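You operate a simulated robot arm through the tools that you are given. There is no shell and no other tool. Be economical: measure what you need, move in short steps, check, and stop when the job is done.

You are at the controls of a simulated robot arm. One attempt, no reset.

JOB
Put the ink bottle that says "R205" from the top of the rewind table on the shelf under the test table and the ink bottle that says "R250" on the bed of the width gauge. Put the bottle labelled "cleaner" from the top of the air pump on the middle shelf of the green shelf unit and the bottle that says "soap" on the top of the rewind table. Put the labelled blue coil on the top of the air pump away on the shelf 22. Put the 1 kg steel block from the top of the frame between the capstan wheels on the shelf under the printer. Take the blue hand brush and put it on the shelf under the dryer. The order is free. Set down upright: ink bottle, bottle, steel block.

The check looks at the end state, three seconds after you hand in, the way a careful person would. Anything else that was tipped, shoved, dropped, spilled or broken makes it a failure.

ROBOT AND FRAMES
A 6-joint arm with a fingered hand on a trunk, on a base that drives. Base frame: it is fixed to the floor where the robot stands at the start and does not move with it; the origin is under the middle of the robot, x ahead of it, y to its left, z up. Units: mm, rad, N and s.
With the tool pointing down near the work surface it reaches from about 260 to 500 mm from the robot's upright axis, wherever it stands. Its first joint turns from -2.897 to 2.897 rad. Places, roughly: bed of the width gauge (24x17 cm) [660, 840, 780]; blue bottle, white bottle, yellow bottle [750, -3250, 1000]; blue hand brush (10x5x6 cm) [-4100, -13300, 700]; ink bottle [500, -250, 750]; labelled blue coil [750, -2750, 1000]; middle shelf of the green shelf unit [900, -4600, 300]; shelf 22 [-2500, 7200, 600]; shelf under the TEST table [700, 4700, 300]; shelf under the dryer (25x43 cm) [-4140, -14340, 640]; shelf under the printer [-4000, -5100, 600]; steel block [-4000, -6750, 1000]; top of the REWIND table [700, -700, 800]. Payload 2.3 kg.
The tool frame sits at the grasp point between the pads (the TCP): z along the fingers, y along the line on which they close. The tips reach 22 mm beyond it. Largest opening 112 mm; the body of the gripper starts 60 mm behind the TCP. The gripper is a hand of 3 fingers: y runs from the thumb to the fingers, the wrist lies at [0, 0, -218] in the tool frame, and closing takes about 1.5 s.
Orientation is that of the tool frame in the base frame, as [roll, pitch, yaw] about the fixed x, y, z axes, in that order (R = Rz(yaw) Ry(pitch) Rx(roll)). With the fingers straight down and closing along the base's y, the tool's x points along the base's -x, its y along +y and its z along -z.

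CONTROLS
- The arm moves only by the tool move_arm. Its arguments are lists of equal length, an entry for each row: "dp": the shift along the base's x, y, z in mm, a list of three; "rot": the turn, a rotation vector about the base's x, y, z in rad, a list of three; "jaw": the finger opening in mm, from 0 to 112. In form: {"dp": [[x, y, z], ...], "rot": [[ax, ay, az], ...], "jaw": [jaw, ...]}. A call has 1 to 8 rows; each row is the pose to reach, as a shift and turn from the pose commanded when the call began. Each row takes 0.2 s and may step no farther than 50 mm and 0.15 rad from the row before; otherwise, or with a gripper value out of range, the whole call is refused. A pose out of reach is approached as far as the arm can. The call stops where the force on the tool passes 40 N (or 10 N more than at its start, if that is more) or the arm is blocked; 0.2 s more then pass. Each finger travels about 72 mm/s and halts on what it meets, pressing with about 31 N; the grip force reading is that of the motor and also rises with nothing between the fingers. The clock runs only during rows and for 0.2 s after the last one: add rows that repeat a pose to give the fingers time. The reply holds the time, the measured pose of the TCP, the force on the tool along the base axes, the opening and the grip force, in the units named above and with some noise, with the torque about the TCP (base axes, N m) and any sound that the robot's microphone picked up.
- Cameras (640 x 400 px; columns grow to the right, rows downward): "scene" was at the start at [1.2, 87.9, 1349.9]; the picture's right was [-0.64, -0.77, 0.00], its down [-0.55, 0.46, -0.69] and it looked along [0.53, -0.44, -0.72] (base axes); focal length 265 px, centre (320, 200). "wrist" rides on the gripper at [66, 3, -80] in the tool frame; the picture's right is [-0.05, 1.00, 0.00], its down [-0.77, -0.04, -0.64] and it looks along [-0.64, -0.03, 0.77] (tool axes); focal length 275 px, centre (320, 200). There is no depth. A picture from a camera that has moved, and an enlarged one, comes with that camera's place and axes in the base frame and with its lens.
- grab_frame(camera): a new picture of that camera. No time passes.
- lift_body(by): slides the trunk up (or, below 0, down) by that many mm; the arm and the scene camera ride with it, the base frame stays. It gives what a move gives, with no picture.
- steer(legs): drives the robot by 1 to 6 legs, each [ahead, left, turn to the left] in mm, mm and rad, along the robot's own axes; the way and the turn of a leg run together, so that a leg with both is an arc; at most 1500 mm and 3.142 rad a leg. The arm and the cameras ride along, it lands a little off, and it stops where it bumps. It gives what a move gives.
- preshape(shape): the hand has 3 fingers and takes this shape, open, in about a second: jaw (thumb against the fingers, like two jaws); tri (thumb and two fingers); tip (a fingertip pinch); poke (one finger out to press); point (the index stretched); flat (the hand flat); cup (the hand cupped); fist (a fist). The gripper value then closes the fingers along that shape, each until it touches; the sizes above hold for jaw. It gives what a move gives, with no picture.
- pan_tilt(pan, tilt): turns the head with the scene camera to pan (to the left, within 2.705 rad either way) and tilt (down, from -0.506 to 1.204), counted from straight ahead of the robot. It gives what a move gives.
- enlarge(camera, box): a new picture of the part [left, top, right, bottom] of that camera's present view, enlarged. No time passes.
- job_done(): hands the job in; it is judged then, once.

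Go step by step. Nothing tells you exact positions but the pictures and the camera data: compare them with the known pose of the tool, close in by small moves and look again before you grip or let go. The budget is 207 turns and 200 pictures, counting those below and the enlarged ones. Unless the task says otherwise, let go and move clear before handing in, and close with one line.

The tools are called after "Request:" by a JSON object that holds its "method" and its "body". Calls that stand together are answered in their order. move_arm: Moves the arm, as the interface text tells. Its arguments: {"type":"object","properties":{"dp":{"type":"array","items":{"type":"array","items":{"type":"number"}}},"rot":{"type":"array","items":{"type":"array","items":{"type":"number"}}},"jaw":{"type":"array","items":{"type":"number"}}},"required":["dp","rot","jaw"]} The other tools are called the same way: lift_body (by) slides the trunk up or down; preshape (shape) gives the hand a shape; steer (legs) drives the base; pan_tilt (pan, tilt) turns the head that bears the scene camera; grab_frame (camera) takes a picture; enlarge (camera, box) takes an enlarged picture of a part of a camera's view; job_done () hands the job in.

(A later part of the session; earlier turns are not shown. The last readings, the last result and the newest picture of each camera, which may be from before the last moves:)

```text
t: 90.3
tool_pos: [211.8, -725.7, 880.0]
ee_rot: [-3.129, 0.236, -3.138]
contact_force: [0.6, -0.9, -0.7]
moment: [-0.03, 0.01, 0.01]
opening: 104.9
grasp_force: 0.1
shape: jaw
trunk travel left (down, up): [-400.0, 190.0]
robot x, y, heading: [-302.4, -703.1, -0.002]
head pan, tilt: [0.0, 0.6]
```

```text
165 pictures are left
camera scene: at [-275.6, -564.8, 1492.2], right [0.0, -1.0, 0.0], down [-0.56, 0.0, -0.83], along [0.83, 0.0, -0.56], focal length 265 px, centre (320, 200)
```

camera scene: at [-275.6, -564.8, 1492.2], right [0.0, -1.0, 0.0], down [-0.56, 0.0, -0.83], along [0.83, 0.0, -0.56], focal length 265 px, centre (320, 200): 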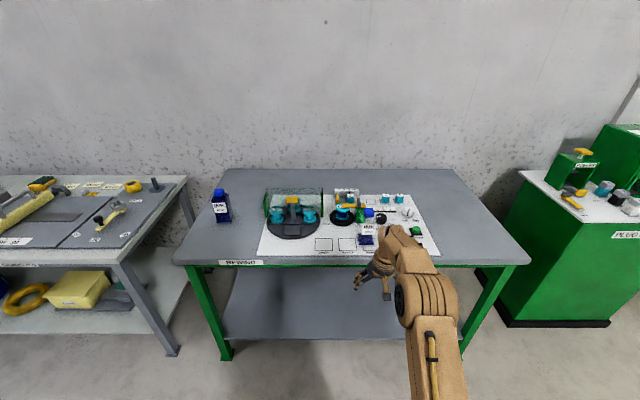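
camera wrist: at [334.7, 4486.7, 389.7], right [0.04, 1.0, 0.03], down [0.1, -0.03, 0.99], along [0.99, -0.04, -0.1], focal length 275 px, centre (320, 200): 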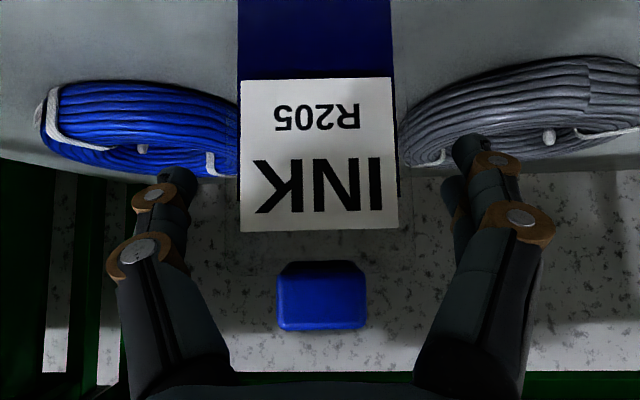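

Request:
{"method": "enlarge", "body": {"camera": "scene", "box": [250, 170, 450, 280]}}

Request:
{"method": "grab_frame", "body": {"camera": "wrist"}}

```text
3.20 times, centred on (350, 225) of scene
camera zoom: at [-275.6, -564.8, 1492.2], right [0.0, -1.0, 0.0], down [-0.56, 0.0, -0.83], along [0.83, 0.0, -0.56], focal length 847 px, centre (224, 120)
```

zoom: 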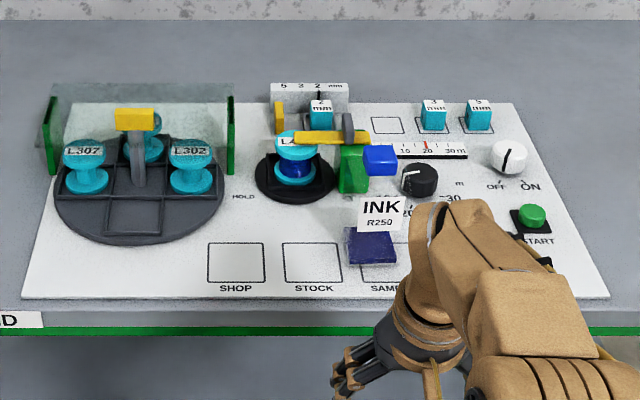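

```text
163 pictures are left
camera wrist: at [127.4, -721.6, 942.5], right [0.04, 1.0, 0.0], down [0.6, -0.03, 0.8], along [0.8, -0.04, -0.6], focal length 275 px, centre (320, 200)
```

wrist: 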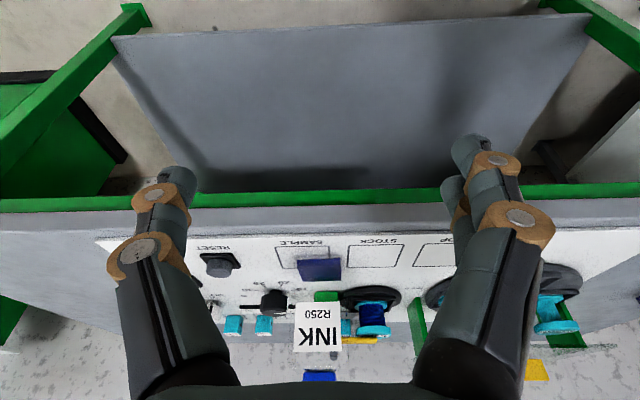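

R250 is at about (460,-740), the same shape as R205. I'll set the hand at 45° and grip height, lower the trunk a little, then approach by driving straight in.

Request:
{"method": "move_arm", "body": {"dp": [[-20, 0, 45], [-40, 0, 90], [-60, 0, 135], [-80, 0, 180], [-90, 0, 220], [-90, 0, 230]], "rot": [[0, -0.11, 0], [0, -0.22, 0], [0, -0.33, 0], [0, -0.44, 0], [0, -0.55, 0], [0, -0.55, 0]], "jaw": [112, 112, 112, 112, 112, 112]}}

Request:
{"method": "lift_body", "body": {"by": -225}}

Request:
{"method": "steer", "body": {"legs": [[180, -15, 0]]}}

Request:
{"method": "grab_frame", "body": {"camera": "wrist"}}

```text
t: 91.7
tool_pos: [120.3, -724.1, 1108.6]
ee_rot: [-3.125, 0.787, -3.135]
contact_force: [0.3, 0.0, -1.5]
moment: [0.05, -0.03, 0.01]
opening: 111.6
grasp_force: 0.0
shape: jaw
trunk travel left (down, up): [-400.0, 190.0]
robot x, y, heading: [-303.6, -704.8, 0.002]
head pan, tilt: [0.0, 0.6]
```

```text
t: 94.1
tool_pos: [120.3, -725.3, 885.2]
ee_rot: [-3.127, 0.786, -3.138]
contact_force: [-0.6, 0.4, 1.1]
moment: [0.01, -0.03, -0.02]
opening: 111.8
grasp_force: 0.0
shape: jaw
trunk travel left (down, up): [-175.0, 415.0]
robot x, y, heading: [-303.6, -704.4, 0.008]
head pan, tilt: [0.0, 0.6]
```

```text
t: 95.6
tool_pos: [301.5, -740.4, 884.4]
ee_rot: [-3.126, 0.785, -3.137]
contact_force: [-1.0, 0.0, -0.3]
moment: [-0.01, 0.01, 0.0]
opening: 111.9
grasp_force: 0.0
shape: jaw
trunk travel left (down, up): [-175.0, 415.0]
robot x, y, heading: [-124.7, -719.4, 0.002]
head pan, tilt: [0.0, 0.6]
```

```text
162 pictures are left
camera wrist: at [197.8, -735.6, 894.7], right [0.04, 1.0, 0.02], down [0.1, -0.03, 1.0], along [0.99, -0.04, -0.1], focal length 275 px, centre (320, 200)
```

wrist: 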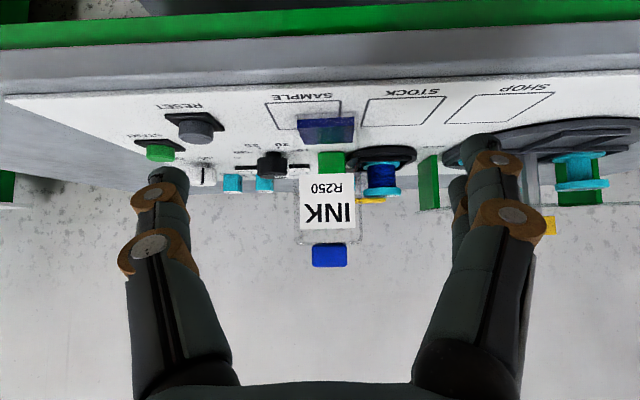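

Request:
{"method": "steer", "body": {"legs": [[110, 0, 0]]}}

Request:
{"method": "grab_frame", "body": {"camera": "wrist"}}

Request:
{"method": "enlarge", "body": {"camera": "scene", "box": [280, 200, 480, 360]}}

```text
t: 96.8
tool_pos: [411.0, -738.7, 884.3]
ee_rot: [-3.126, 0.787, -3.133]
contact_force: [0.9, -1.0, 0.1]
moment: [0.0, -0.02, 0.0]
opening: 112.0
grasp_force: 0.1
shape: jaw
trunk travel left (down, up): [-175.0, 415.0]
robot x, y, heading: [-12.2, -718.6, -0.001]
head pan, tilt: [0.0, 0.6]
```

```text
161 pictures are left
camera wrist: at [307.6, -735.2, 894.7], right [0.04, 1.0, 0.02], down [0.1, -0.03, 1.0], along [0.99, -0.04, -0.1], focal length 275 px, centre (320, 200)
```

wrist: 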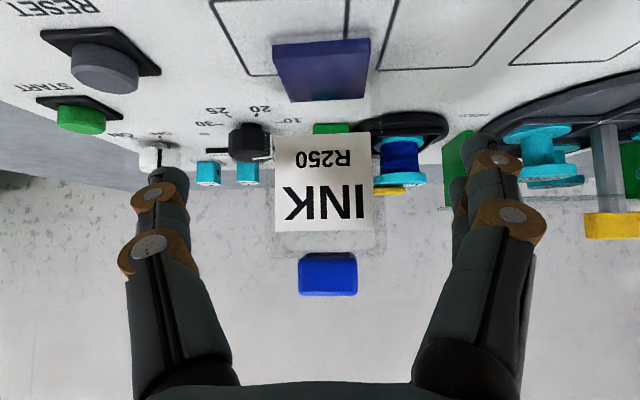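

```text
2.50 times, centred on (380, 280) of scene
camera zoom: at [15.7, -579.2, 1267.2], right [0.0, -1.0, 0.0], down [-0.57, 0.0, -0.82], along [0.82, 0.0, -0.57], focal length 662 px, centre (170, 0)
```

zoom: 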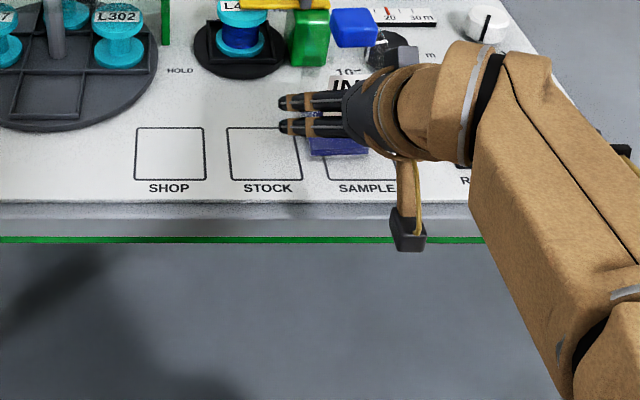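

Request:
{"method": "move_arm", "body": {"dp": [[20, 0, 0], [40, 1, 0], [52, 2, 0], [52, 2, 0]], "rot": [[0, 0, 0], [0, 0, 0], [0, 0, 0], [0, 0, 0]], "jaw": [112, 112, 112, 112]}}

Request:
{"method": "grab_frame", "body": {"camera": "wrist"}}

```text
t: 97.8
tool_pos: [462.8, -737.7, 883.9]
ee_rot: [-3.126, 0.785, -3.135]
contact_force: [1.0, 0.1, 0.0]
moment: [-0.02, 0.03, 0.0]
opening: 111.6
grasp_force: 0.1
shape: jaw
trunk travel left (down, up): [-175.0, 415.0]
robot x, y, heading: [-12.8, -722.2, 0.001]
head pan, tilt: [0.0, 0.6]
```

```text
159 pictures are left
camera wrist: at [359.8, -732.7, 894.4], right [0.04, 1.0, 0.02], down [0.09, -0.03, 1.0], along [0.99, -0.04, -0.1], focal length 275 px, centre (320, 200)
```

wrist: 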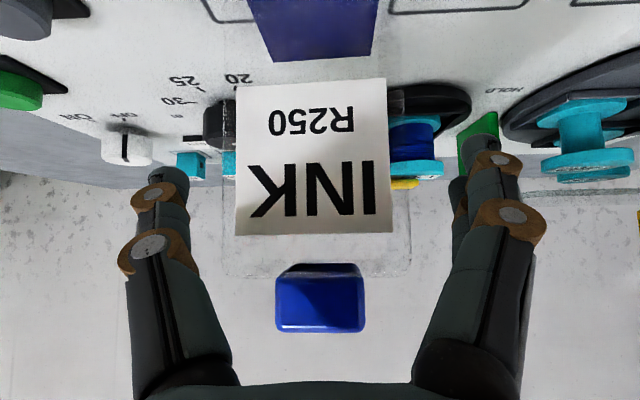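

Request:
{"method": "move_arm", "body": {"dp": [[3, 0, 2], [3, 0, 2], [3, 0, 2], [3, 0, 2], [3, 0, 2], [3, 0, 2]], "rot": [[0, 0, 0], [0, 0, 0], [0, 0, 0], [0, 0, 0], [0, 0, 0], [0, 0, 0]], "jaw": [95, 75, 60, 45, 40, 40]}}

Request:
{"method": "move_arm", "body": {"dp": [[0, 0, 15], [0, 0, 45], [0, 0, 80], [0, 0, 110]], "rot": [[0, 0, 0], [0, 0, 0], [0, 0, 0], [0, 0, 0]], "jaw": [40, 40, 40, 40]}}

Request:
{"method": "grab_frame", "body": {"camera": "wrist"}}

```text
t: 99.2
tool_pos: [465.0, -736.2, 885.9]
ee_rot: [-3.124, 0.785, -3.135]
contact_force: [0.5, -0.3, -0.3]
moment: [0.01, 0.01, 0.0]
opening: 57.5
grasp_force: 30.6
shape: jaw
trunk travel left (down, up): [-175.0, 415.0]
robot x, y, heading: [-13.5, -716.9, 0.007]
head pan, tilt: [0.0, 0.6]
```

```text
t: 100.2
tool_pos: [465.9, -737.8, 995.7]
ee_rot: [-3.125, 0.784, -3.134]
contact_force: [0.2, -0.5, -0.3]
moment: [-0.05, 0.04, -0.01]
opening: 57.6
grasp_force: 31.7
shape: jaw
trunk travel left (down, up): [-175.0, 415.0]
robot x, y, heading: [-11.1, -719.6, 0.003]
head pan, tilt: [0.0, 0.6]
```

```text
158 pictures are left
camera wrist: at [361.8, -733.9, 1007.1], right [0.04, 1.0, 0.02], down [0.1, -0.02, 1.0], along [0.99, -0.04, -0.1], focal length 275 px, centre (320, 200)
```

wrist: 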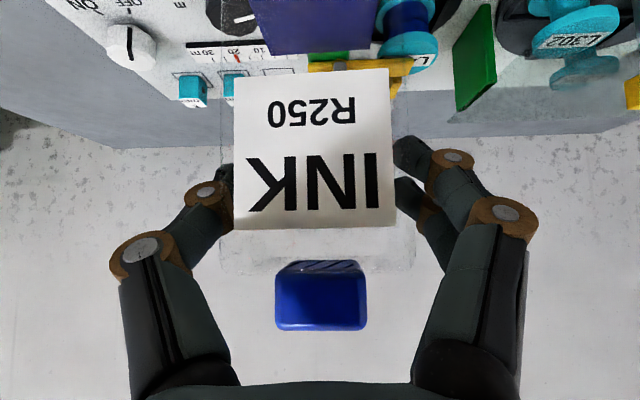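

R250 is lifted. I'll back off and strafe to the width gauge.

Request:
{"method": "steer", "body": {"legs": [[-260, 0, 0], [0, 1450, 0]]}}

Request:
{"method": "pan_tilt", "body": {"pan": 0.1, "tilt": 0.6}}

Request:
{"method": "grab_frame", "body": {"camera": "scene"}}

```text
t: 108.8
tool_pos: [208.1, 705.9, 996.2]
ee_rot: [-3.126, 0.786, -3.136]
contact_force: [-0.1, -0.4, -0.7]
moment: [0.0, 0.0, -0.02]
opening: 57.7
grasp_force: 31.1
shape: jaw
trunk travel left (down, up): [-175.0, 415.0]
robot x, y, heading: [-269.4, 722.5, -0.001]
head pan, tilt: [0.0, 0.6]
```

```text
t: 109.5
tool_pos: [208.2, 705.9, 997.1]
ee_rot: [-3.128, 0.786, -3.136]
contact_force: [0.1, -0.1, -1.8]
moment: [0.01, 0.03, 0.02]
opening: 57.9
grasp_force: 31.3
shape: jaw
trunk travel left (down, up): [-175.0, 415.0]
robot x, y, heading: [-269.7, 724.3, -0.003]
head pan, tilt: [0.099, 0.6]
```

```text
157 pictures are left
camera scene: at [-242.6, 873.4, 1267.2], right [0.1, -0.99, 0.0], down [-0.56, -0.06, -0.83], along [0.82, 0.08, -0.56], focal length 265 px, centre (320, 200)
```

scene: 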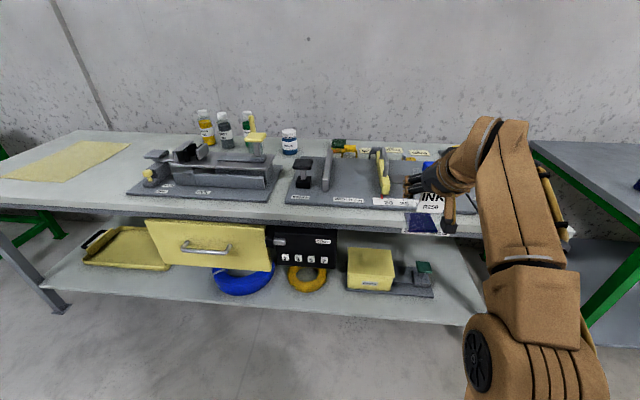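

Request:
{"method": "enlarge", "body": {"camera": "scene", "box": [270, 120, 470, 240]}}

Request:
{"method": "enlarge", "body": {"camera": "scene", "box": [110, 100, 300, 220]}}

Request:
{"method": "grab_frame", "body": {"camera": "wrist"}}

```text
3.20 times, centred on (370, 180) of scene
camera zoom: at [-242.6, 873.4, 1267.2], right [0.1, -0.99, 0.0], down [-0.56, -0.06, -0.83], along [0.82, 0.08, -0.56], focal length 847 px, centre (160, 264)
```

zoom: 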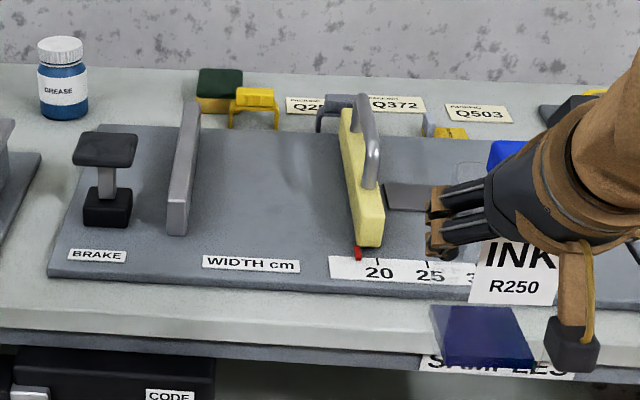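

```text
3.33 times, centred on (205, 160) of scene
camera zoom: at [-242.6, 873.4, 1267.2], right [0.1, -0.99, 0.0], down [-0.56, -0.06, -0.83], along [0.82, 0.08, -0.56], focal length 883 px, centre (703, 333)
```

zoom: 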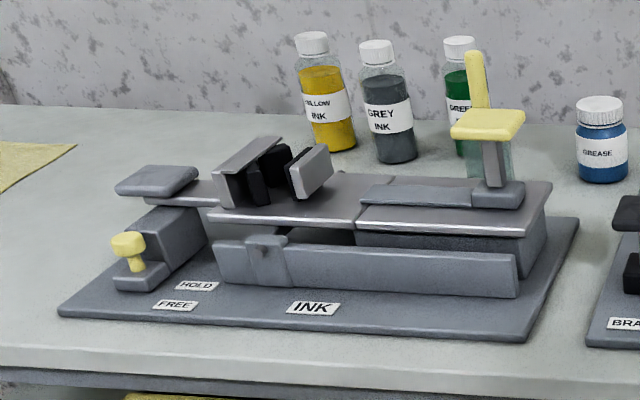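

```text
154 pictures are left
camera wrist: at [103.8, 709.5, 1007.0], right [0.04, 1.0, 0.02], down [0.1, -0.03, 1.0], along [0.99, -0.04, -0.1], focal length 275 px, centre (320, 200)
```

wrist: 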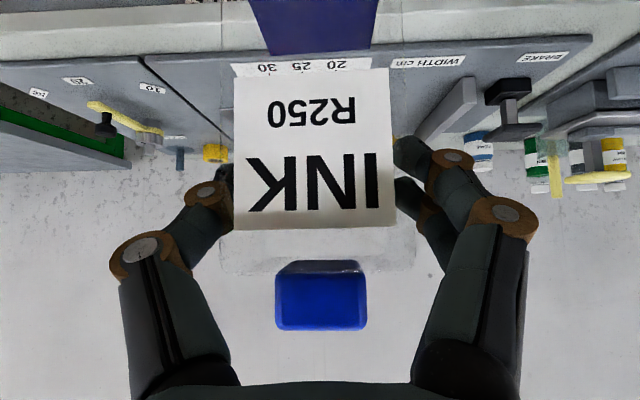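

The width gauge bed is the plate between the fixed grey jaw (y≈925) and the yellow slider (y≈735). I'll line up at y≈833 and move in above it.

Request:
{"method": "steer", "body": {"legs": [[0, 128, 0], [200, 0, 0]]}}

Request:
{"method": "grab_frame", "body": {"camera": "scene"}}

Request:
{"method": "grab_frame", "body": {"camera": "wrist"}}

```text
t: 112.0
tool_pos: [408.2, 833.4, 997.2]
ee_rot: [-3.126, 0.785, -3.138]
contact_force: [-0.2, -0.4, -0.9]
moment: [-0.02, 0.04, 0.0]
opening: 57.6
grasp_force: 30.7
shape: jaw
trunk travel left (down, up): [-175.0, 415.0]
robot x, y, heading: [-70.7, 851.5, -0.004]
head pan, tilt: [0.099, 0.6]
```

```text
153 pictures are left
camera scene: at [-42.3, 1001.6, 1267.2], right [0.1, -1.0, 0.0], down [-0.56, -0.06, -0.82], along [0.82, 0.08, -0.57], focal length 265 px, centre (320, 200)
```

scene: 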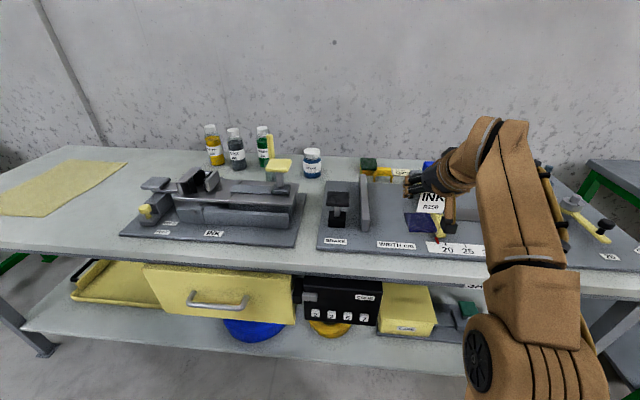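

```text
152 pictures are left
camera wrist: at [303.9, 837.4, 1007.0], right [0.04, 1.0, 0.02], down [0.1, -0.03, 1.0], along [0.99, -0.04, -0.1], focal length 275 px, centre (320, 200)
```

wrist: 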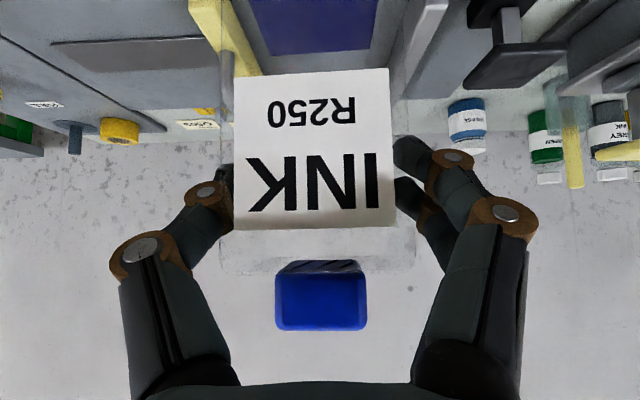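

Request:
{"method": "move_arm", "body": {"dp": [[40, 0, 0], [80, 0, 0], [120, 0, 0], [160, 0, 0], [190, 0, -20], [190, 0, -50]], "rot": [[0, 0, 0], [0, 0, 0], [0, 0, 0], [0, 0, 0], [0, 0, 0], [0, 0, 0]], "jaw": [40, 40, 40, 40, 40, 40]}}

Request:
{"method": "pan_tilt", "body": {"pan": -0.2, "tilt": 0.7}}

Request:
{"method": "enlarge", "body": {"camera": "scene", "box": [160, 60, 420, 240]}}

Request:
{"method": "grab_frame", "body": {"camera": "wrist"}}

```text
t: 113.4
tool_pos: [503.9, 843.2, 925.5]
ee_rot: [-3.126, 0.785, -3.137]
contact_force: [-0.7, 0.8, -0.9]
moment: [-0.05, 0.04, -0.01]
opening: 57.7
grasp_force: 30.4
shape: jaw
out of reach, approached as far as the arm can: row 1, 2, 3, 4, 5, 6
trunk travel left (down, up): [-175.0, 415.0]
robot x, y, heading: [-68.7, 854.0, 0.001]
head pan, tilt: [0.099, 0.6]
```

```text
t: 114.2
tool_pos: [503.2, 842.2, 927.1]
ee_rot: [-3.125, 0.786, -3.139]
contact_force: [-0.7, 0.7, -1.2]
moment: [-0.04, 0.05, 0.02]
opening: 57.5
grasp_force: 30.5
shape: jaw
trunk travel left (down, up): [-175.0, 415.0]
robot x, y, heading: [-71.6, 857.2, 0.001]
head pan, tilt: [-0.201, 0.7]
```

```text
2.22 times, centred on (290, 150) of scene
camera zoom: at [-47.2, 975.9, 1258.6], right [-0.2, -0.98, 0.0], down [-0.63, 0.13, -0.77], along [0.75, -0.15, -0.64], focal length 588 px, centre (387, 311)
```

zoom: 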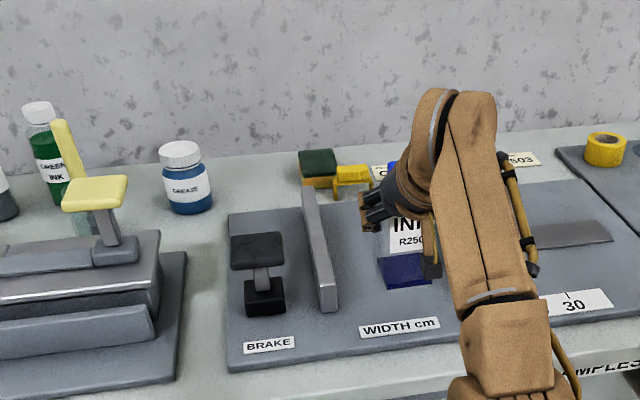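

```text
150 pictures are left
camera wrist: at [399.4, 846.4, 937.5], right [0.04, 1.0, 0.02], down [0.09, -0.03, 1.0], along [0.99, -0.04, -0.1], focal length 275 px, centre (320, 200)
```

wrist: 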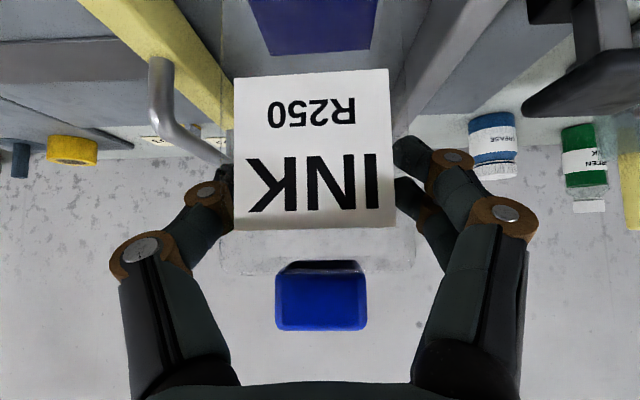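

The arm is at its outer limit at this height, so I'll raise the trunk, which lets the arm work lower and further out.

Request:
{"method": "lift_body", "body": {"by": 150}}

Request:
{"method": "move_arm", "body": {"dp": [[5, -3, -40], [15, -6, -80], [35, -8, -110], [60, -8, -125], [80, -8, -130], [95, -8, -130]], "rot": [[0, 0, 0], [0, 0, 0], [0, 0, 0], [0, 0, 0], [0, 0, 0], [0, 0, 0]], "jaw": [40, 40, 40, 40, 40, 40]}}

Request:
{"method": "grab_frame", "body": {"camera": "wrist"}}

Request:
{"method": "enlarge", "body": {"camera": "scene", "box": [160, 60, 420, 240]}}

```text
t: 115.9
tool_pos: [503.7, 843.3, 1076.0]
ee_rot: [-3.127, 0.787, -3.138]
contact_force: [0.4, 0.1, -1.0]
moment: [-0.01, 0.02, -0.02]
opening: 57.7
grasp_force: 31.6
shape: jaw
trunk travel left (down, up): [-325.0, 265.0]
robot x, y, heading: [-65.8, 853.7, 0.001]
head pan, tilt: [-0.201, 0.7]
```

```text
t: 117.3
tool_pos: [567.4, 836.2, 944.5]
ee_rot: [-3.126, 0.787, -3.139]
contact_force: [-0.1, 0.0, -1.2]
moment: [0.0, 0.01, -0.01]
opening: 57.4
grasp_force: 31.2
shape: jaw
out of reach, approached as far as the arm can: row 1, 2, 3, 5, 6
trunk travel left (down, up): [-325.0, 265.0]
robot x, y, heading: [-67.9, 852.4, -0.003]
head pan, tilt: [-0.201, 0.7]
```

```text
149 pictures are left
camera wrist: at [463.6, 840.0, 955.0], right [0.04, 1.0, 0.02], down [0.09, -0.03, 1.0], along [0.99, -0.04, -0.1], focal length 275 px, centre (320, 200)
```

wrist: 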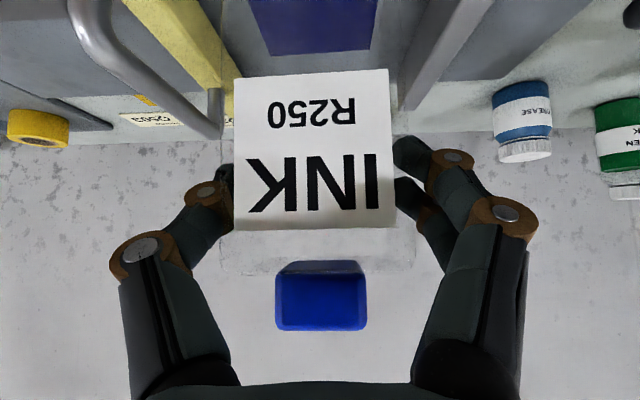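

```text
2.22 times, centred on (290, 150) of scene
camera zoom: at [-47.2, 975.9, 1408.5], right [-0.2, -0.98, 0.0], down [-0.63, 0.13, -0.76], along [0.75, -0.15, -0.64], focal length 588 px, centre (387, 311)
```

zoom: 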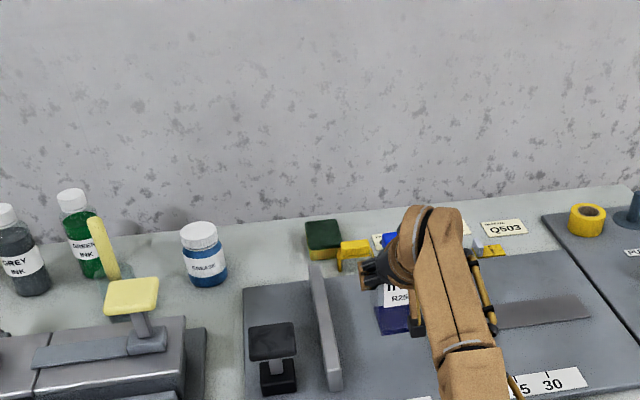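

Request:
{"method": "move_arm", "body": {"dp": [[5, -1, -20], [15, -2, -35], [28, -3, -45]], "rot": [[0, 0, 0], [0, 0, 0], [0, 0, 0]], "jaw": [40, 40, 40]}}

Request:
{"method": "enlarge", "body": {"camera": "scene", "box": [220, 100, 420, 240]}}

```text
t: 118.1
tool_pos: [580.3, 839.9, 896.9]
ee_rot: [-3.128, 0.787, -3.139]
contact_force: [-1.4, -0.2, -1.5]
moment: [0.01, -0.02, -0.05]
opening: 57.7
grasp_force: 30.9
shape: jaw
out of reach, approached as far as the arm can: row 2, 3
trunk travel left (down, up): [-325.0, 265.0]
robot x, y, heading: [-70.4, 855.8, -0.001]
head pan, tilt: [-0.201, 0.7]
```

```text
2.86 times, centred on (320, 170) of scene
camera zoom: at [-47.5, 976.1, 1408.5], right [-0.2, -0.98, 0.0], down [-0.63, 0.13, -0.77], along [0.75, -0.15, -0.64], focal length 757 px, centre (320, 286)
```

zoom: 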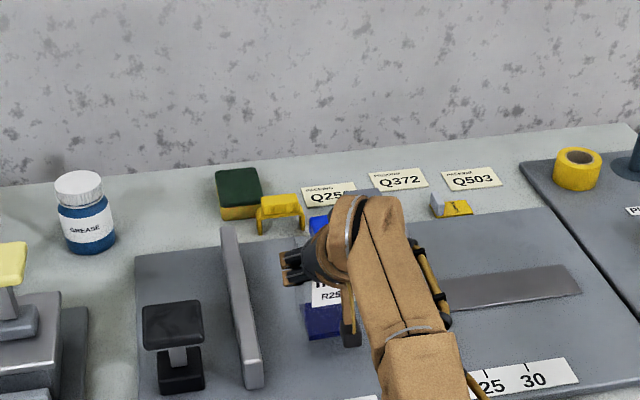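

Request:
{"method": "move_arm", "body": {"dp": [[0, -1, -4], [0, -2, -8], [0, -2, -12], [0, -2, -16], [0, -2, -20]], "rot": [[0, 0, 0], [0, 0, 0], [0, 0, 0], [0, 0, 0], [0, 0, 0]], "jaw": [40, 40, 40, 40, 40]}}

Request:
{"method": "grab_frame", "body": {"camera": "wrist"}}

```text
t: 119.3
tool_pos: [580.5, 836.8, 875.2]
ee_rot: [-3.127, 0.786, -3.139]
contact_force: [0.1, 0.7, -1.0]
moment: [-0.05, 0.03, 0.0]
opening: 57.7
grasp_force: 31.3
shape: jaw
trunk travel left (down, up): [-325.0, 265.0]
robot x, y, heading: [-70.1, 853.5, 0.001]
head pan, tilt: [-0.201, 0.7]
```

```text
146 pictures are left
camera wrist: at [476.3, 840.8, 887.6], right [0.04, 1.0, 0.02], down [0.09, -0.03, 1.0], along [0.99, -0.04, -0.1], focal length 275 px, centre (320, 200)
```

wrist: 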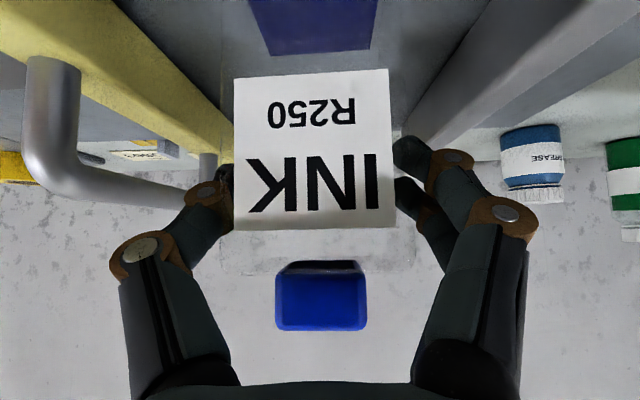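

Request:
{"method": "move_arm", "body": {"dp": [[0, 0, -4], [0, 0, -8], [0, 0, -12], [0, 0, -16], [0, 0, -20]], "rot": [[0, 0, 0], [0, 0, 0], [0, 0, 0], [0, 0, 0], [0, 0, 0]], "jaw": [40, 40, 40, 40, 40]}}

```text
t: 120.3
tool_pos: [580.5, 836.6, 870.9]
ee_rot: [-3.119, 0.811, -3.132]
contact_force: [-0.5, 1.2, 16.7]
moment: [0.1, -0.16, 0.02]
opening: 57.4
grasp_force: 31.5
shape: jaw
trunk travel left (down, up): [-325.0, 265.0]
robot x, y, heading: [-65.8, 851.7, -0.004]
head pan, tilt: [-0.201, 0.7]
stopped in row 5: the force on the tool passed its limit at 43 N (the readings are from after the stop); the commanded pose is now the measured one
```

Contact with the bed. I'll release gently with a limited opening.

Request:
{"method": "move_arm", "body": {"dp": [[0, 0, 1], [0, 0, 1], [0, 0, 1], [0, 0, 1], [0, 0, 1]], "rot": [[0, 0.012, 0], [0, 0.012, 0], [0, 0.012, 0], [0, 0.012, 0], [0, 0.012, 0]], "jaw": [45, 62, 72, 84, 84]}}

Request:
{"method": "grab_frame", "body": {"camera": "wrist"}}

```text
t: 121.5
tool_pos: [582.0, 837.4, 867.8]
ee_rot: [-3.122, 0.789, -3.135]
contact_force: [-0.3, 0.7, -0.1]
moment: [0.0, 0.01, 0.02]
opening: 83.9
grasp_force: 0.1
shape: jaw
trunk travel left (down, up): [-325.0, 265.0]
robot x, y, heading: [-66.9, 854.9, -0.006]
head pan, tilt: [-0.201, 0.7]
```

```text
145 pictures are left
camera wrist: at [478.2, 840.6, 878.3], right [0.04, 1.0, 0.02], down [0.09, -0.02, 1.0], along [0.99, -0.04, -0.09], focal length 275 px, centre (320, 200)
```

wrist: 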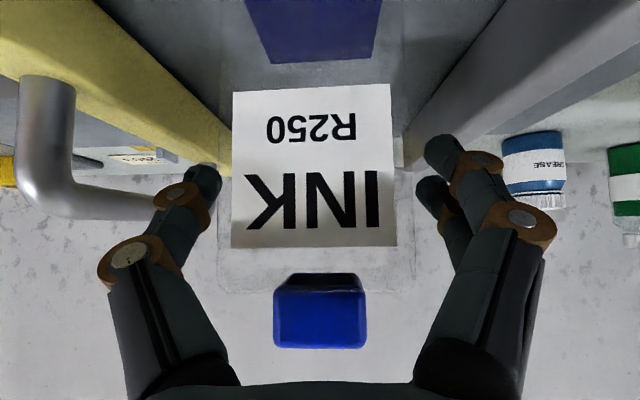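

Request:
{"method": "steer", "body": {"legs": [[-300, 0, 0]]}}

Request:
{"method": "pan_tilt", "body": {"pan": 0.0, "tilt": 0.55}}

Request:
{"method": "grab_frame", "body": {"camera": "scene"}}

```text
t: 123.6
tool_pos: [279.5, 837.9, 869.1]
ee_rot: [-3.124, 0.789, -3.132]
contact_force: [-0.5, -1.0, -0.6]
moment: [0.04, 0.0, 0.0]
opening: 83.7
grasp_force: 0.1
shape: jaw
trunk travel left (down, up): [-325.0, 265.0]
robot x, y, heading: [-369.7, 854.2, -0.002]
head pan, tilt: [-0.201, 0.7]
```

```text
t: 124.3
tool_pos: [279.1, 837.6, 867.0]
ee_rot: [-3.123, 0.79, -3.132]
contact_force: [-0.2, -0.1, -0.4]
moment: [-0.02, 0.02, 0.0]
opening: 83.5
grasp_force: 0.0
shape: jaw
trunk travel left (down, up): [-325.0, 265.0]
robot x, y, heading: [-375.6, 853.0, 0.003]
head pan, tilt: [0.0, 0.55]
```

```text
144 pictures are left
camera scene: at [-343.3, 992.9, 1421.6], right [0.0, -1.0, 0.0], down [-0.52, 0.0, -0.85], along [0.85, 0.0, -0.52], focal length 265 px, centre (320, 200)
```

scene: 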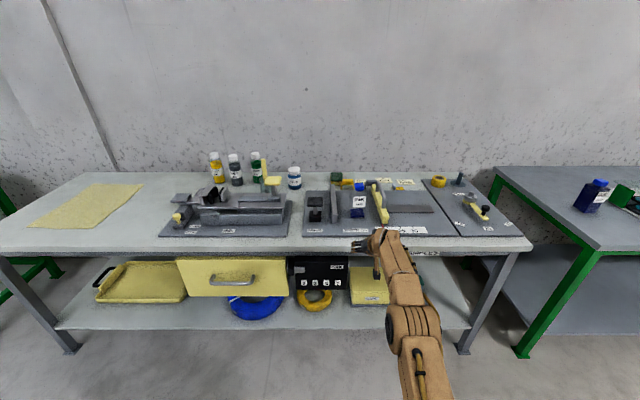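

R250 stands on the gauge bed. Next is the air pump; I'll retract the arm and drive down the aisle.

Request:
{"method": "move_arm", "body": {"dp": [[-30, 0, 30], [-70, 0, 60], [-110, 0, 90], [-150, 0, 120], [-190, 0, 150]], "rot": [[0, 0, 0], [0, 0, 0], [0, 0, 0], [0, 0, 0], [0, 0, 0]], "jaw": [100, 112, 112, 112, 112]}}

Request:
{"method": "steer", "body": {"legs": [[0, -1500, 0], [0, -1500, 0], [0, -800, 0]]}}

Request:
{"method": "grab_frame", "body": {"camera": "scene"}}

```text
t: 125.5
tool_pos: [89.9, 836.5, 1018.3]
ee_rot: [-3.122, 0.79, -3.134]
contact_force: [0.6, 0.4, -0.2]
moment: [-0.01, -0.01, 0.01]
opening: 112.2
grasp_force: 0.1
shape: jaw
trunk travel left (down, up): [-325.0, 265.0]
robot x, y, heading: [-371.1, 857.8, 0.0]
head pan, tilt: [0.0, 0.55]
```

```text
t: 143.9
tool_pos: [94.9, -2965.5, 1018.4]
ee_rot: [-3.122, 0.788, -3.128]
contact_force: [0.8, -0.5, 0.1]
moment: [0.02, -0.01, 0.01]
opening: 112.1
grasp_force: 0.1
shape: jaw
trunk travel left (down, up): [-325.0, 265.0]
robot x, y, heading: [-370.0, -2952.8, 0.004]
head pan, tilt: [0.0, 0.55]
```

```text
143 pictures are left
camera scene: at [-340.3, -2813.3, 1421.7], right [0.01, -1.0, 0.0], down [-0.52, 0.0, -0.85], along [0.85, 0.01, -0.52], focal length 265 px, centre (320, 200)
```

scene: 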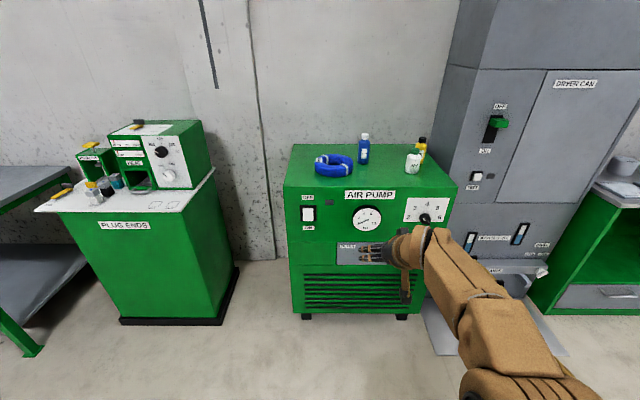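

Request:
{"method": "enlarge", "body": {"camera": "scene", "box": [280, 110, 460, 230]}}

Request:
{"method": "pan_tilt", "body": {"pan": -1.0, "tilt": 0.5}}

Request:
{"method": "grab_frame", "body": {"camera": "scene"}}

```text
3.33 times, centred on (370, 170) of scene
camera zoom: at [-340.3, -2813.3, 1421.7], right [0.01, -1.0, 0.0], down [-0.52, 0.0, -0.85], along [0.85, 0.01, -0.52], focal length 883 px, centre (153, 300)
```

zoom: 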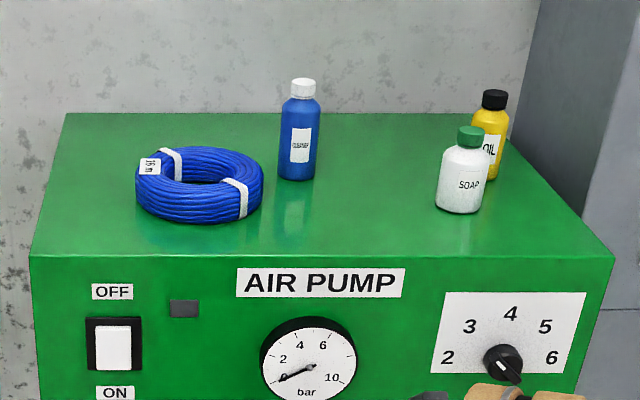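

```text
t: 145.2
tool_pos: [95.7, -2965.5, 1019.8]
ee_rot: [-3.122, 0.79, -3.125]
contact_force: [1.2, 0.1, -0.2]
moment: [-0.03, 0.02, -0.03]
opening: 111.8
grasp_force: 0.0
shape: jaw
trunk travel left (down, up): [-325.0, 265.0]
robot x, y, heading: [-370.9, -2954.3, 0.007]
head pan, tilt: [-1.0, 0.499]
```

```text
141 pictures are left
camera scene: at [-380.4, -2889.8, 1426.3], right [-0.84, -0.55, 0.0], down [-0.26, 0.4, -0.88], along [0.48, -0.74, -0.48], focal length 265 px, centre (320, 200)
```

scene: 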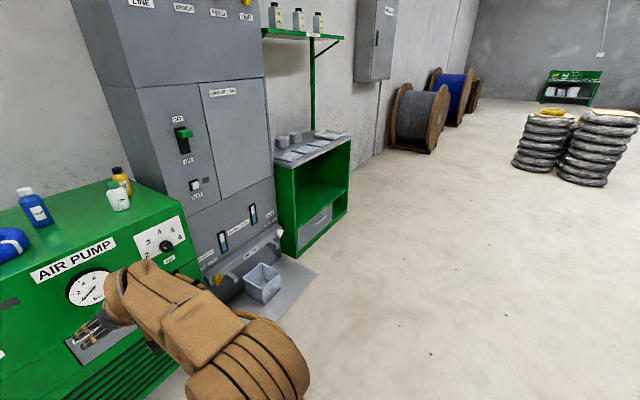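

The targets on the pump are the blue bottle "cleaner", the white "soap" and the labelled coil; the yellow "oil" stays. I need depth, so I'll take a wrist view for triangulation.

Request:
{"method": "grab_frame", "body": {"camera": "wrist"}}

Request:
{"method": "enlarge", "body": {"camera": "scene", "box": [250, 100, 370, 270]}}

```text
140 pictures are left
camera wrist: at [-8.9, -2963.1, 1029.1], right [0.03, 1.0, 0.02], down [0.09, -0.02, 1.0], along [1.0, -0.03, -0.09], focal length 275 px, centre (320, 200)
```

wrist: 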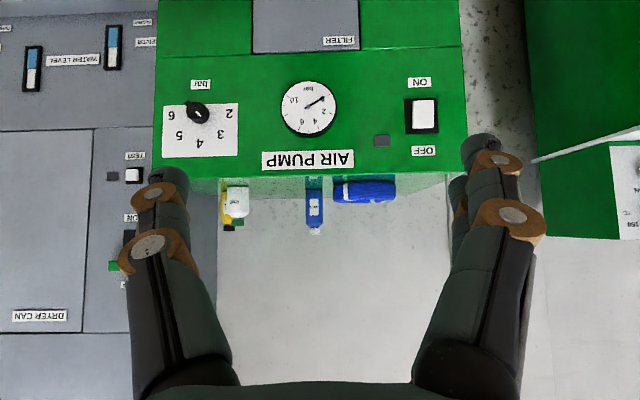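

```text
2.35 times, centred on (310, 185) of scene
camera zoom: at [-380.4, -2889.8, 1426.3], right [-0.84, -0.55, 0.0], down [-0.26, 0.4, -0.88], along [0.48, -0.74, -0.48], focal length 623 px, centre (344, 235)
```

zoom: 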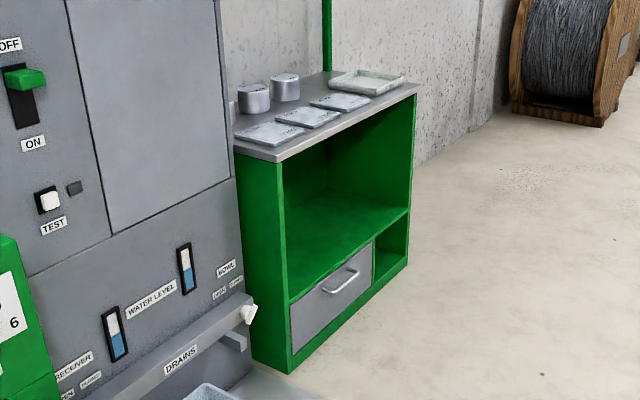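

Pump top is about z=928. The cleaner is at (789,-3003), soap (688,-3193), and coil (703,-2862). I'll set the arm at grip height and approach the cleaner along x.

Request:
{"method": "lift_body", "body": {"by": 135}}

Request:
{"method": "move_arm", "body": {"dp": [[30, 0, -20], [60, 0, -50], [90, 0, -80], [110, 0, -110], [120, 0, -138]], "rot": [[0, 0, 0], [0, 0, 0], [0, 0, 0], [0, 0, 0], [0, 0, 0]], "jaw": [100, 90, 86, 86, 86]}}

Request:
{"method": "pan_tilt", "body": {"pan": -0.2, "tilt": 0.5}}

Request:
{"method": "steer", "body": {"legs": [[370, -38, 0]]}}

Request:
{"method": "grab_frame", "body": {"camera": "wrist"}}

Request:
{"method": "grab_frame", "body": {"camera": "scene"}}

```text
t: 146.8
tool_pos: [95.3, -2965.8, 1154.3]
ee_rot: [-3.122, 0.788, -3.126]
contact_force: [0.2, 1.6, 0.3]
moment: [0.0, 0.01, -0.02]
opening: 112.0
grasp_force: 0.1
shape: jaw
trunk travel left (down, up): [-460.0, 130.0]
robot x, y, heading: [-369.1, -2951.6, 0.003]
head pan, tilt: [-1.0, 0.499]
```

```text
t: 148.0
tool_pos: [216.0, -2966.3, 1014.7]
ee_rot: [-3.122, 0.789, -3.13]
contact_force: [-0.4, -0.5, -0.1]
moment: [-0.03, -0.02, -0.01]
opening: 86.2
grasp_force: 0.1
shape: jaw
trunk travel left (down, up): [-460.0, 130.0]
robot x, y, heading: [-371.4, -2954.4, 0.005]
head pan, tilt: [-1.0, 0.499]
```

```text
t: 149.1
tool_pos: [215.3, -2965.6, 1016.3]
ee_rot: [-3.123, 0.788, -3.127]
contact_force: [-0.6, -0.3, 0.0]
moment: [-0.02, -0.01, 0.01]
opening: 86.1
grasp_force: 0.1
shape: jaw
trunk travel left (down, up): [-460.0, 130.0]
robot x, y, heading: [-369.0, -2952.4, 0.005]
head pan, tilt: [-0.201, 0.499]
```

```text
t: 151.5
tool_pos: [582.2, -3002.8, 1015.9]
ee_rot: [-3.121, 0.79, -3.132]
contact_force: [-0.1, -0.5, 0.1]
moment: [0.01, 0.0, 0.0]
opening: 86.2
grasp_force: 0.1
shape: jaw
trunk travel left (down, up): [-460.0, 130.0]
robot x, y, heading: [-1.2, -2989.4, 0.006]
head pan, tilt: [-0.201, 0.499]
```

```text
138 pictures are left
camera wrist: at [478.5, -2999.8, 1026.3], right [0.04, 1.0, 0.02], down [0.09, -0.02, 1.0], along [1.0, -0.03, -0.09], focal length 275 px, centre (320, 200)
```

wrist: 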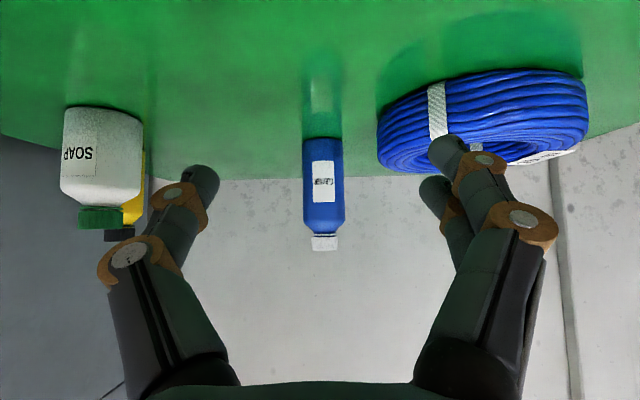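

```text
137 pictures are left
camera scene: at [26.7, -2867.3, 1561.2], right [-0.2, -0.98, 0.0], down [-0.47, 0.09, -0.88], along [0.86, -0.17, -0.48], focal length 265 px, centre (320, 200)
```

scene: 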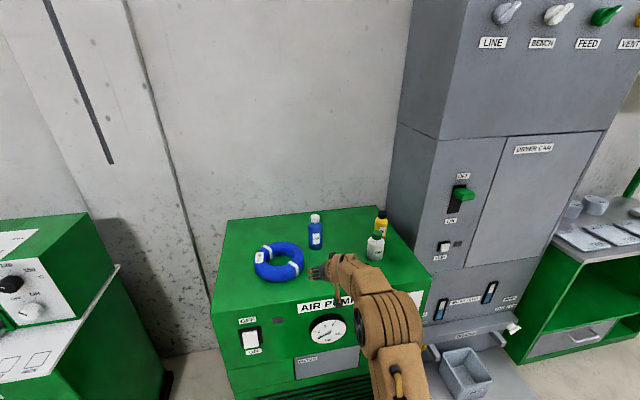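

The cleaner is straight ahead at x≈785. I'll raise slightly to pass above the coil's edge and go in.

Request:
{"method": "move_arm", "body": {"dp": [[0, -3, 20]], "rot": [[0, 0, 0]], "jaw": [86]}}

Request:
{"method": "steer", "body": {"legs": [[130, 0, 0]]}}

Request:
{"method": "move_arm", "body": {"dp": [[20, 0, 0], [40, 0, 0], [60, 0, 0], [73, 0, 0]], "rot": [[0, 0, 0], [0, 0, 0], [0, 0, 0], [0, 0, 0]], "jaw": [86, 86, 86, 86]}}

Request:
{"method": "grab_frame", "body": {"camera": "wrist"}}

```text
t: 151.9
tool_pos: [581.8, -3006.3, 1034.6]
ee_rot: [-3.122, 0.789, -3.13]
contact_force: [-1.1, 1.2, 0.6]
moment: [-0.01, -0.05, 0.0]
opening: 86.4
grasp_force: 0.1
shape: jaw
trunk travel left (down, up): [-460.0, 130.0]
robot x, y, heading: [0.7, -2987.4, 0.005]
head pan, tilt: [-0.201, 0.499]
```

```text
t: 153.2
tool_pos: [712.3, -3007.5, 1035.9]
ee_rot: [-3.123, 0.788, -3.13]
contact_force: [0.2, 0.0, -0.4]
moment: [-0.03, 0.01, -0.01]
opening: 86.3
grasp_force: 0.1
shape: jaw
trunk travel left (down, up): [-460.0, 130.0]
robot x, y, heading: [124.7, -2990.9, 0.004]
head pan, tilt: [-0.201, 0.499]
```

```text
t: 154.2
tool_pos: [777.5, -3004.2, 1034.6]
ee_rot: [-3.123, 0.787, -3.132]
contact_force: [-0.7, -0.4, -0.5]
moment: [-0.02, 0.01, -0.03]
opening: 86.4
grasp_force: 0.1
shape: jaw
out of reach, approached as far as the arm can: row 4
trunk travel left (down, up): [-460.0, 130.0]
robot x, y, heading: [125.1, -2987.7, 0.006]
head pan, tilt: [-0.201, 0.499]
```

```text
136 pictures are left
camera wrist: at [673.3, -3002.5, 1045.4], right [0.04, 1.0, 0.02], down [0.09, -0.02, 1.0], along [0.99, -0.03, -0.09], focal length 275 px, centre (320, 200)
```

wrist: 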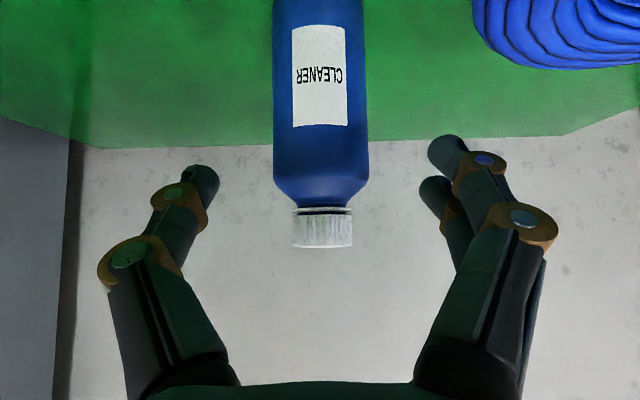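

Request:
{"method": "steer", "body": {"legs": [[26, 0, 0]]}}

Request:
{"method": "move_arm", "body": {"dp": [[0, -2, -12], [0, -3, -24], [2, -3, -34], [2, -3, -34]], "rot": [[0, 0, 0], [0, 0, 0], [0, 0, 0], [0, 0, 0]], "jaw": [86, 86, 86, 86]}}

Request:
{"method": "grab_frame", "body": {"camera": "wrist"}}

Request:
{"method": "enlarge", "body": {"camera": "scene", "box": [200, 160, 420, 320]}}

```text
t: 155.0
tool_pos: [804.9, -3005.9, 1034.2]
ee_rot: [-3.122, 0.79, -3.131]
contact_force: [0.2, 0.0, -0.3]
moment: [0.0, 0.0, -0.01]
opening: 86.4
grasp_force: 0.0
shape: jaw
trunk travel left (down, up): [-460.0, 130.0]
robot x, y, heading: [152.6, -2986.9, -0.0]
head pan, tilt: [-0.201, 0.499]
```

```text
t: 156.0
tool_pos: [806.7, -3009.8, 1001.5]
ee_rot: [-3.124, 0.789, -3.132]
contact_force: [0.0, -0.6, 0.0]
moment: [-0.03, -0.01, 0.02]
opening: 86.2
grasp_force: 0.1
shape: jaw
trunk travel left (down, up): [-460.0, 130.0]
robot x, y, heading: [154.5, -2988.4, 0.008]
head pan, tilt: [-0.201, 0.499]
```

```text
135 pictures are left
camera wrist: at [701.8, -3004.9, 1012.2], right [0.04, 1.0, 0.02], down [0.09, -0.02, 1.0], along [1.0, -0.03, -0.09], focal length 275 px, centre (320, 200)
```

wrist: 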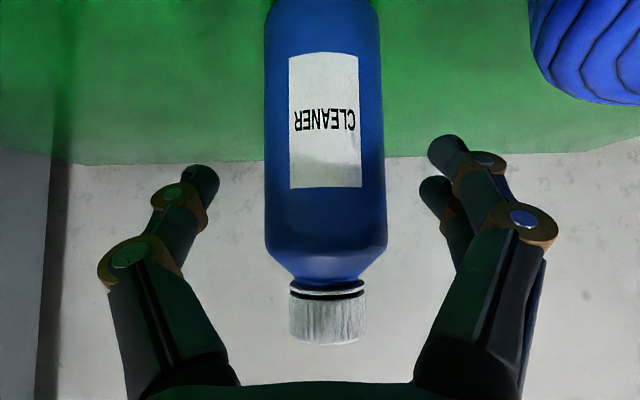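

```text
2.50 times, centred on (310, 240) of scene
camera zoom: at [181.7, -2866.6, 1561.3], right [-0.2, -0.98, 0.0], down [-0.47, 0.09, -0.88], along [0.86, -0.17, -0.48], focal length 662 px, centre (345, 100)
```

zoom: 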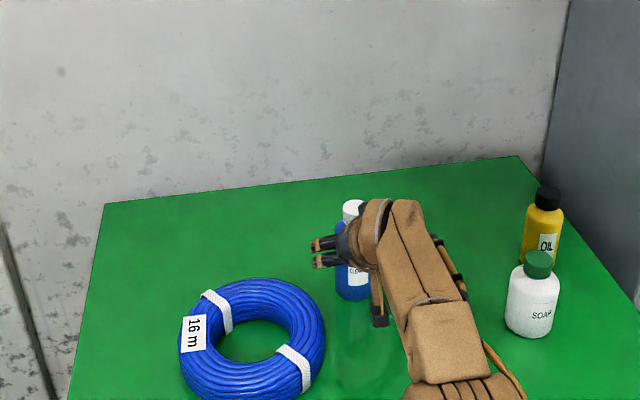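

Request:
{"method": "move_arm", "body": {"dp": [[2, 2, 0], [2, 2, 0], [2, 2, 0], [2, 2, 0], [2, 2, 0], [2, 2, 0]], "rot": [[0, 0, 0], [0, 0, 0], [0, 0, 0], [0, 0, 0], [0, 0, 0], [0, 0, 0]], "jaw": [70, 55, 42, 34, 32, 32]}}

Request:
{"method": "move_arm", "body": {"dp": [[0, 0, 12], [0, 0, 30], [0, 0, 55]], "rot": [[0, 0, 0], [0, 0, 0], [0, 0, 0]], "jaw": [32, 32, 32]}}

Request:
{"method": "grab_frame", "body": {"camera": "wrist"}}

```text
t: 157.4
tool_pos: [808.6, -3006.4, 1002.1]
ee_rot: [-3.122, 0.788, -3.132]
contact_force: [-0.7, -0.1, 0.4]
moment: [0.04, 0.03, 0.05]
opening: 43.5
grasp_force: 30.9
shape: jaw
trunk travel left (down, up): [-460.0, 130.0]
robot x, y, heading: [153.9, -2990.6, 0.006]
head pan, tilt: [-0.201, 0.499]
```

```text
t: 158.2
tool_pos: [798.6, -3006.3, 1055.1]
ee_rot: [-3.123, 0.789, -3.13]
contact_force: [-0.5, -0.5, -1.5]
moment: [0.02, 0.04, 0.0]
opening: 43.3
grasp_force: 30.9
shape: jaw
out of reach, approached as far as the arm can: row 2, 3
trunk travel left (down, up): [-460.0, 130.0]
robot x, y, heading: [153.7, -2990.2, 0.004]
head pan, tilt: [-0.201, 0.499]
```

```text
133 pictures are left
camera wrist: at [694.5, -3002.4, 1065.1], right [0.04, 1.0, 0.02], down [0.09, -0.02, 1.0], along [1.0, -0.03, -0.09], focal length 275 px, centre (320, 200)
```

wrist: 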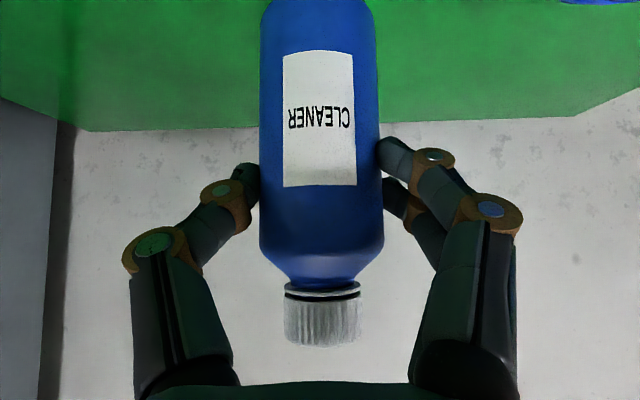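

The cleaner is held. I'll back away and go to the green shelf unit.

Request:
{"method": "steer", "body": {"legs": [[-500, 0, 0], [0, -1500, 0], [0, -60, 0]]}}

Request:
{"method": "pan_tilt", "body": {"pan": 0.0, "tilt": 0.6}}

Request:
{"method": "grab_frame", "body": {"camera": "scene"}}

```text
t: 168.7
tool_pos: [311.3, -4568.6, 1055.2]
ee_rot: [-3.125, 0.788, -3.129]
contact_force: [0.6, 0.5, -2.1]
moment: [-0.02, 0.04, 0.01]
opening: 43.0
grasp_force: 30.5
shape: jaw
trunk travel left (down, up): [-460.0, 130.0]
robot x, y, heading: [-335.7, -4548.5, 0.006]
head pan, tilt: [-0.201, 0.499]
```

```text
t: 169.4
tool_pos: [309.9, -4568.5, 1054.5]
ee_rot: [-3.124, 0.788, -3.131]
contact_force: [0.3, 0.0, -2.1]
moment: [0.0, -0.01, -0.03]
opening: 43.5
grasp_force: 30.8
shape: jaw
trunk travel left (down, up): [-460.0, 130.0]
robot x, y, heading: [-336.4, -4553.0, 0.008]
head pan, tilt: [0.0, 0.6]
```

```text
132 pictures are left
camera scene: at [-307.3, -4411.6, 1552.2], right [0.01, -1.0, 0.0], down [-0.56, 0.0, -0.83], along [0.83, 0.0, -0.56], focal length 265 px, centre (320, 200)
```

scene: 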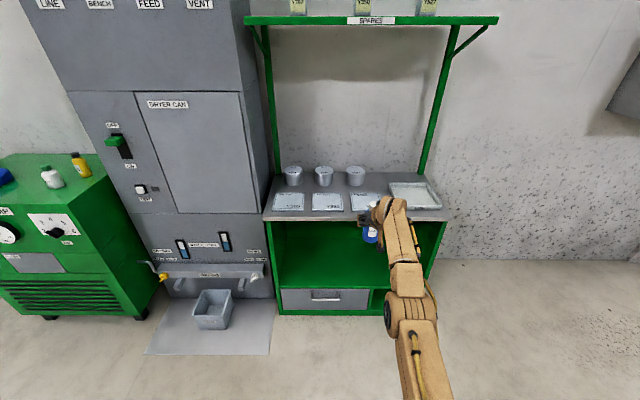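

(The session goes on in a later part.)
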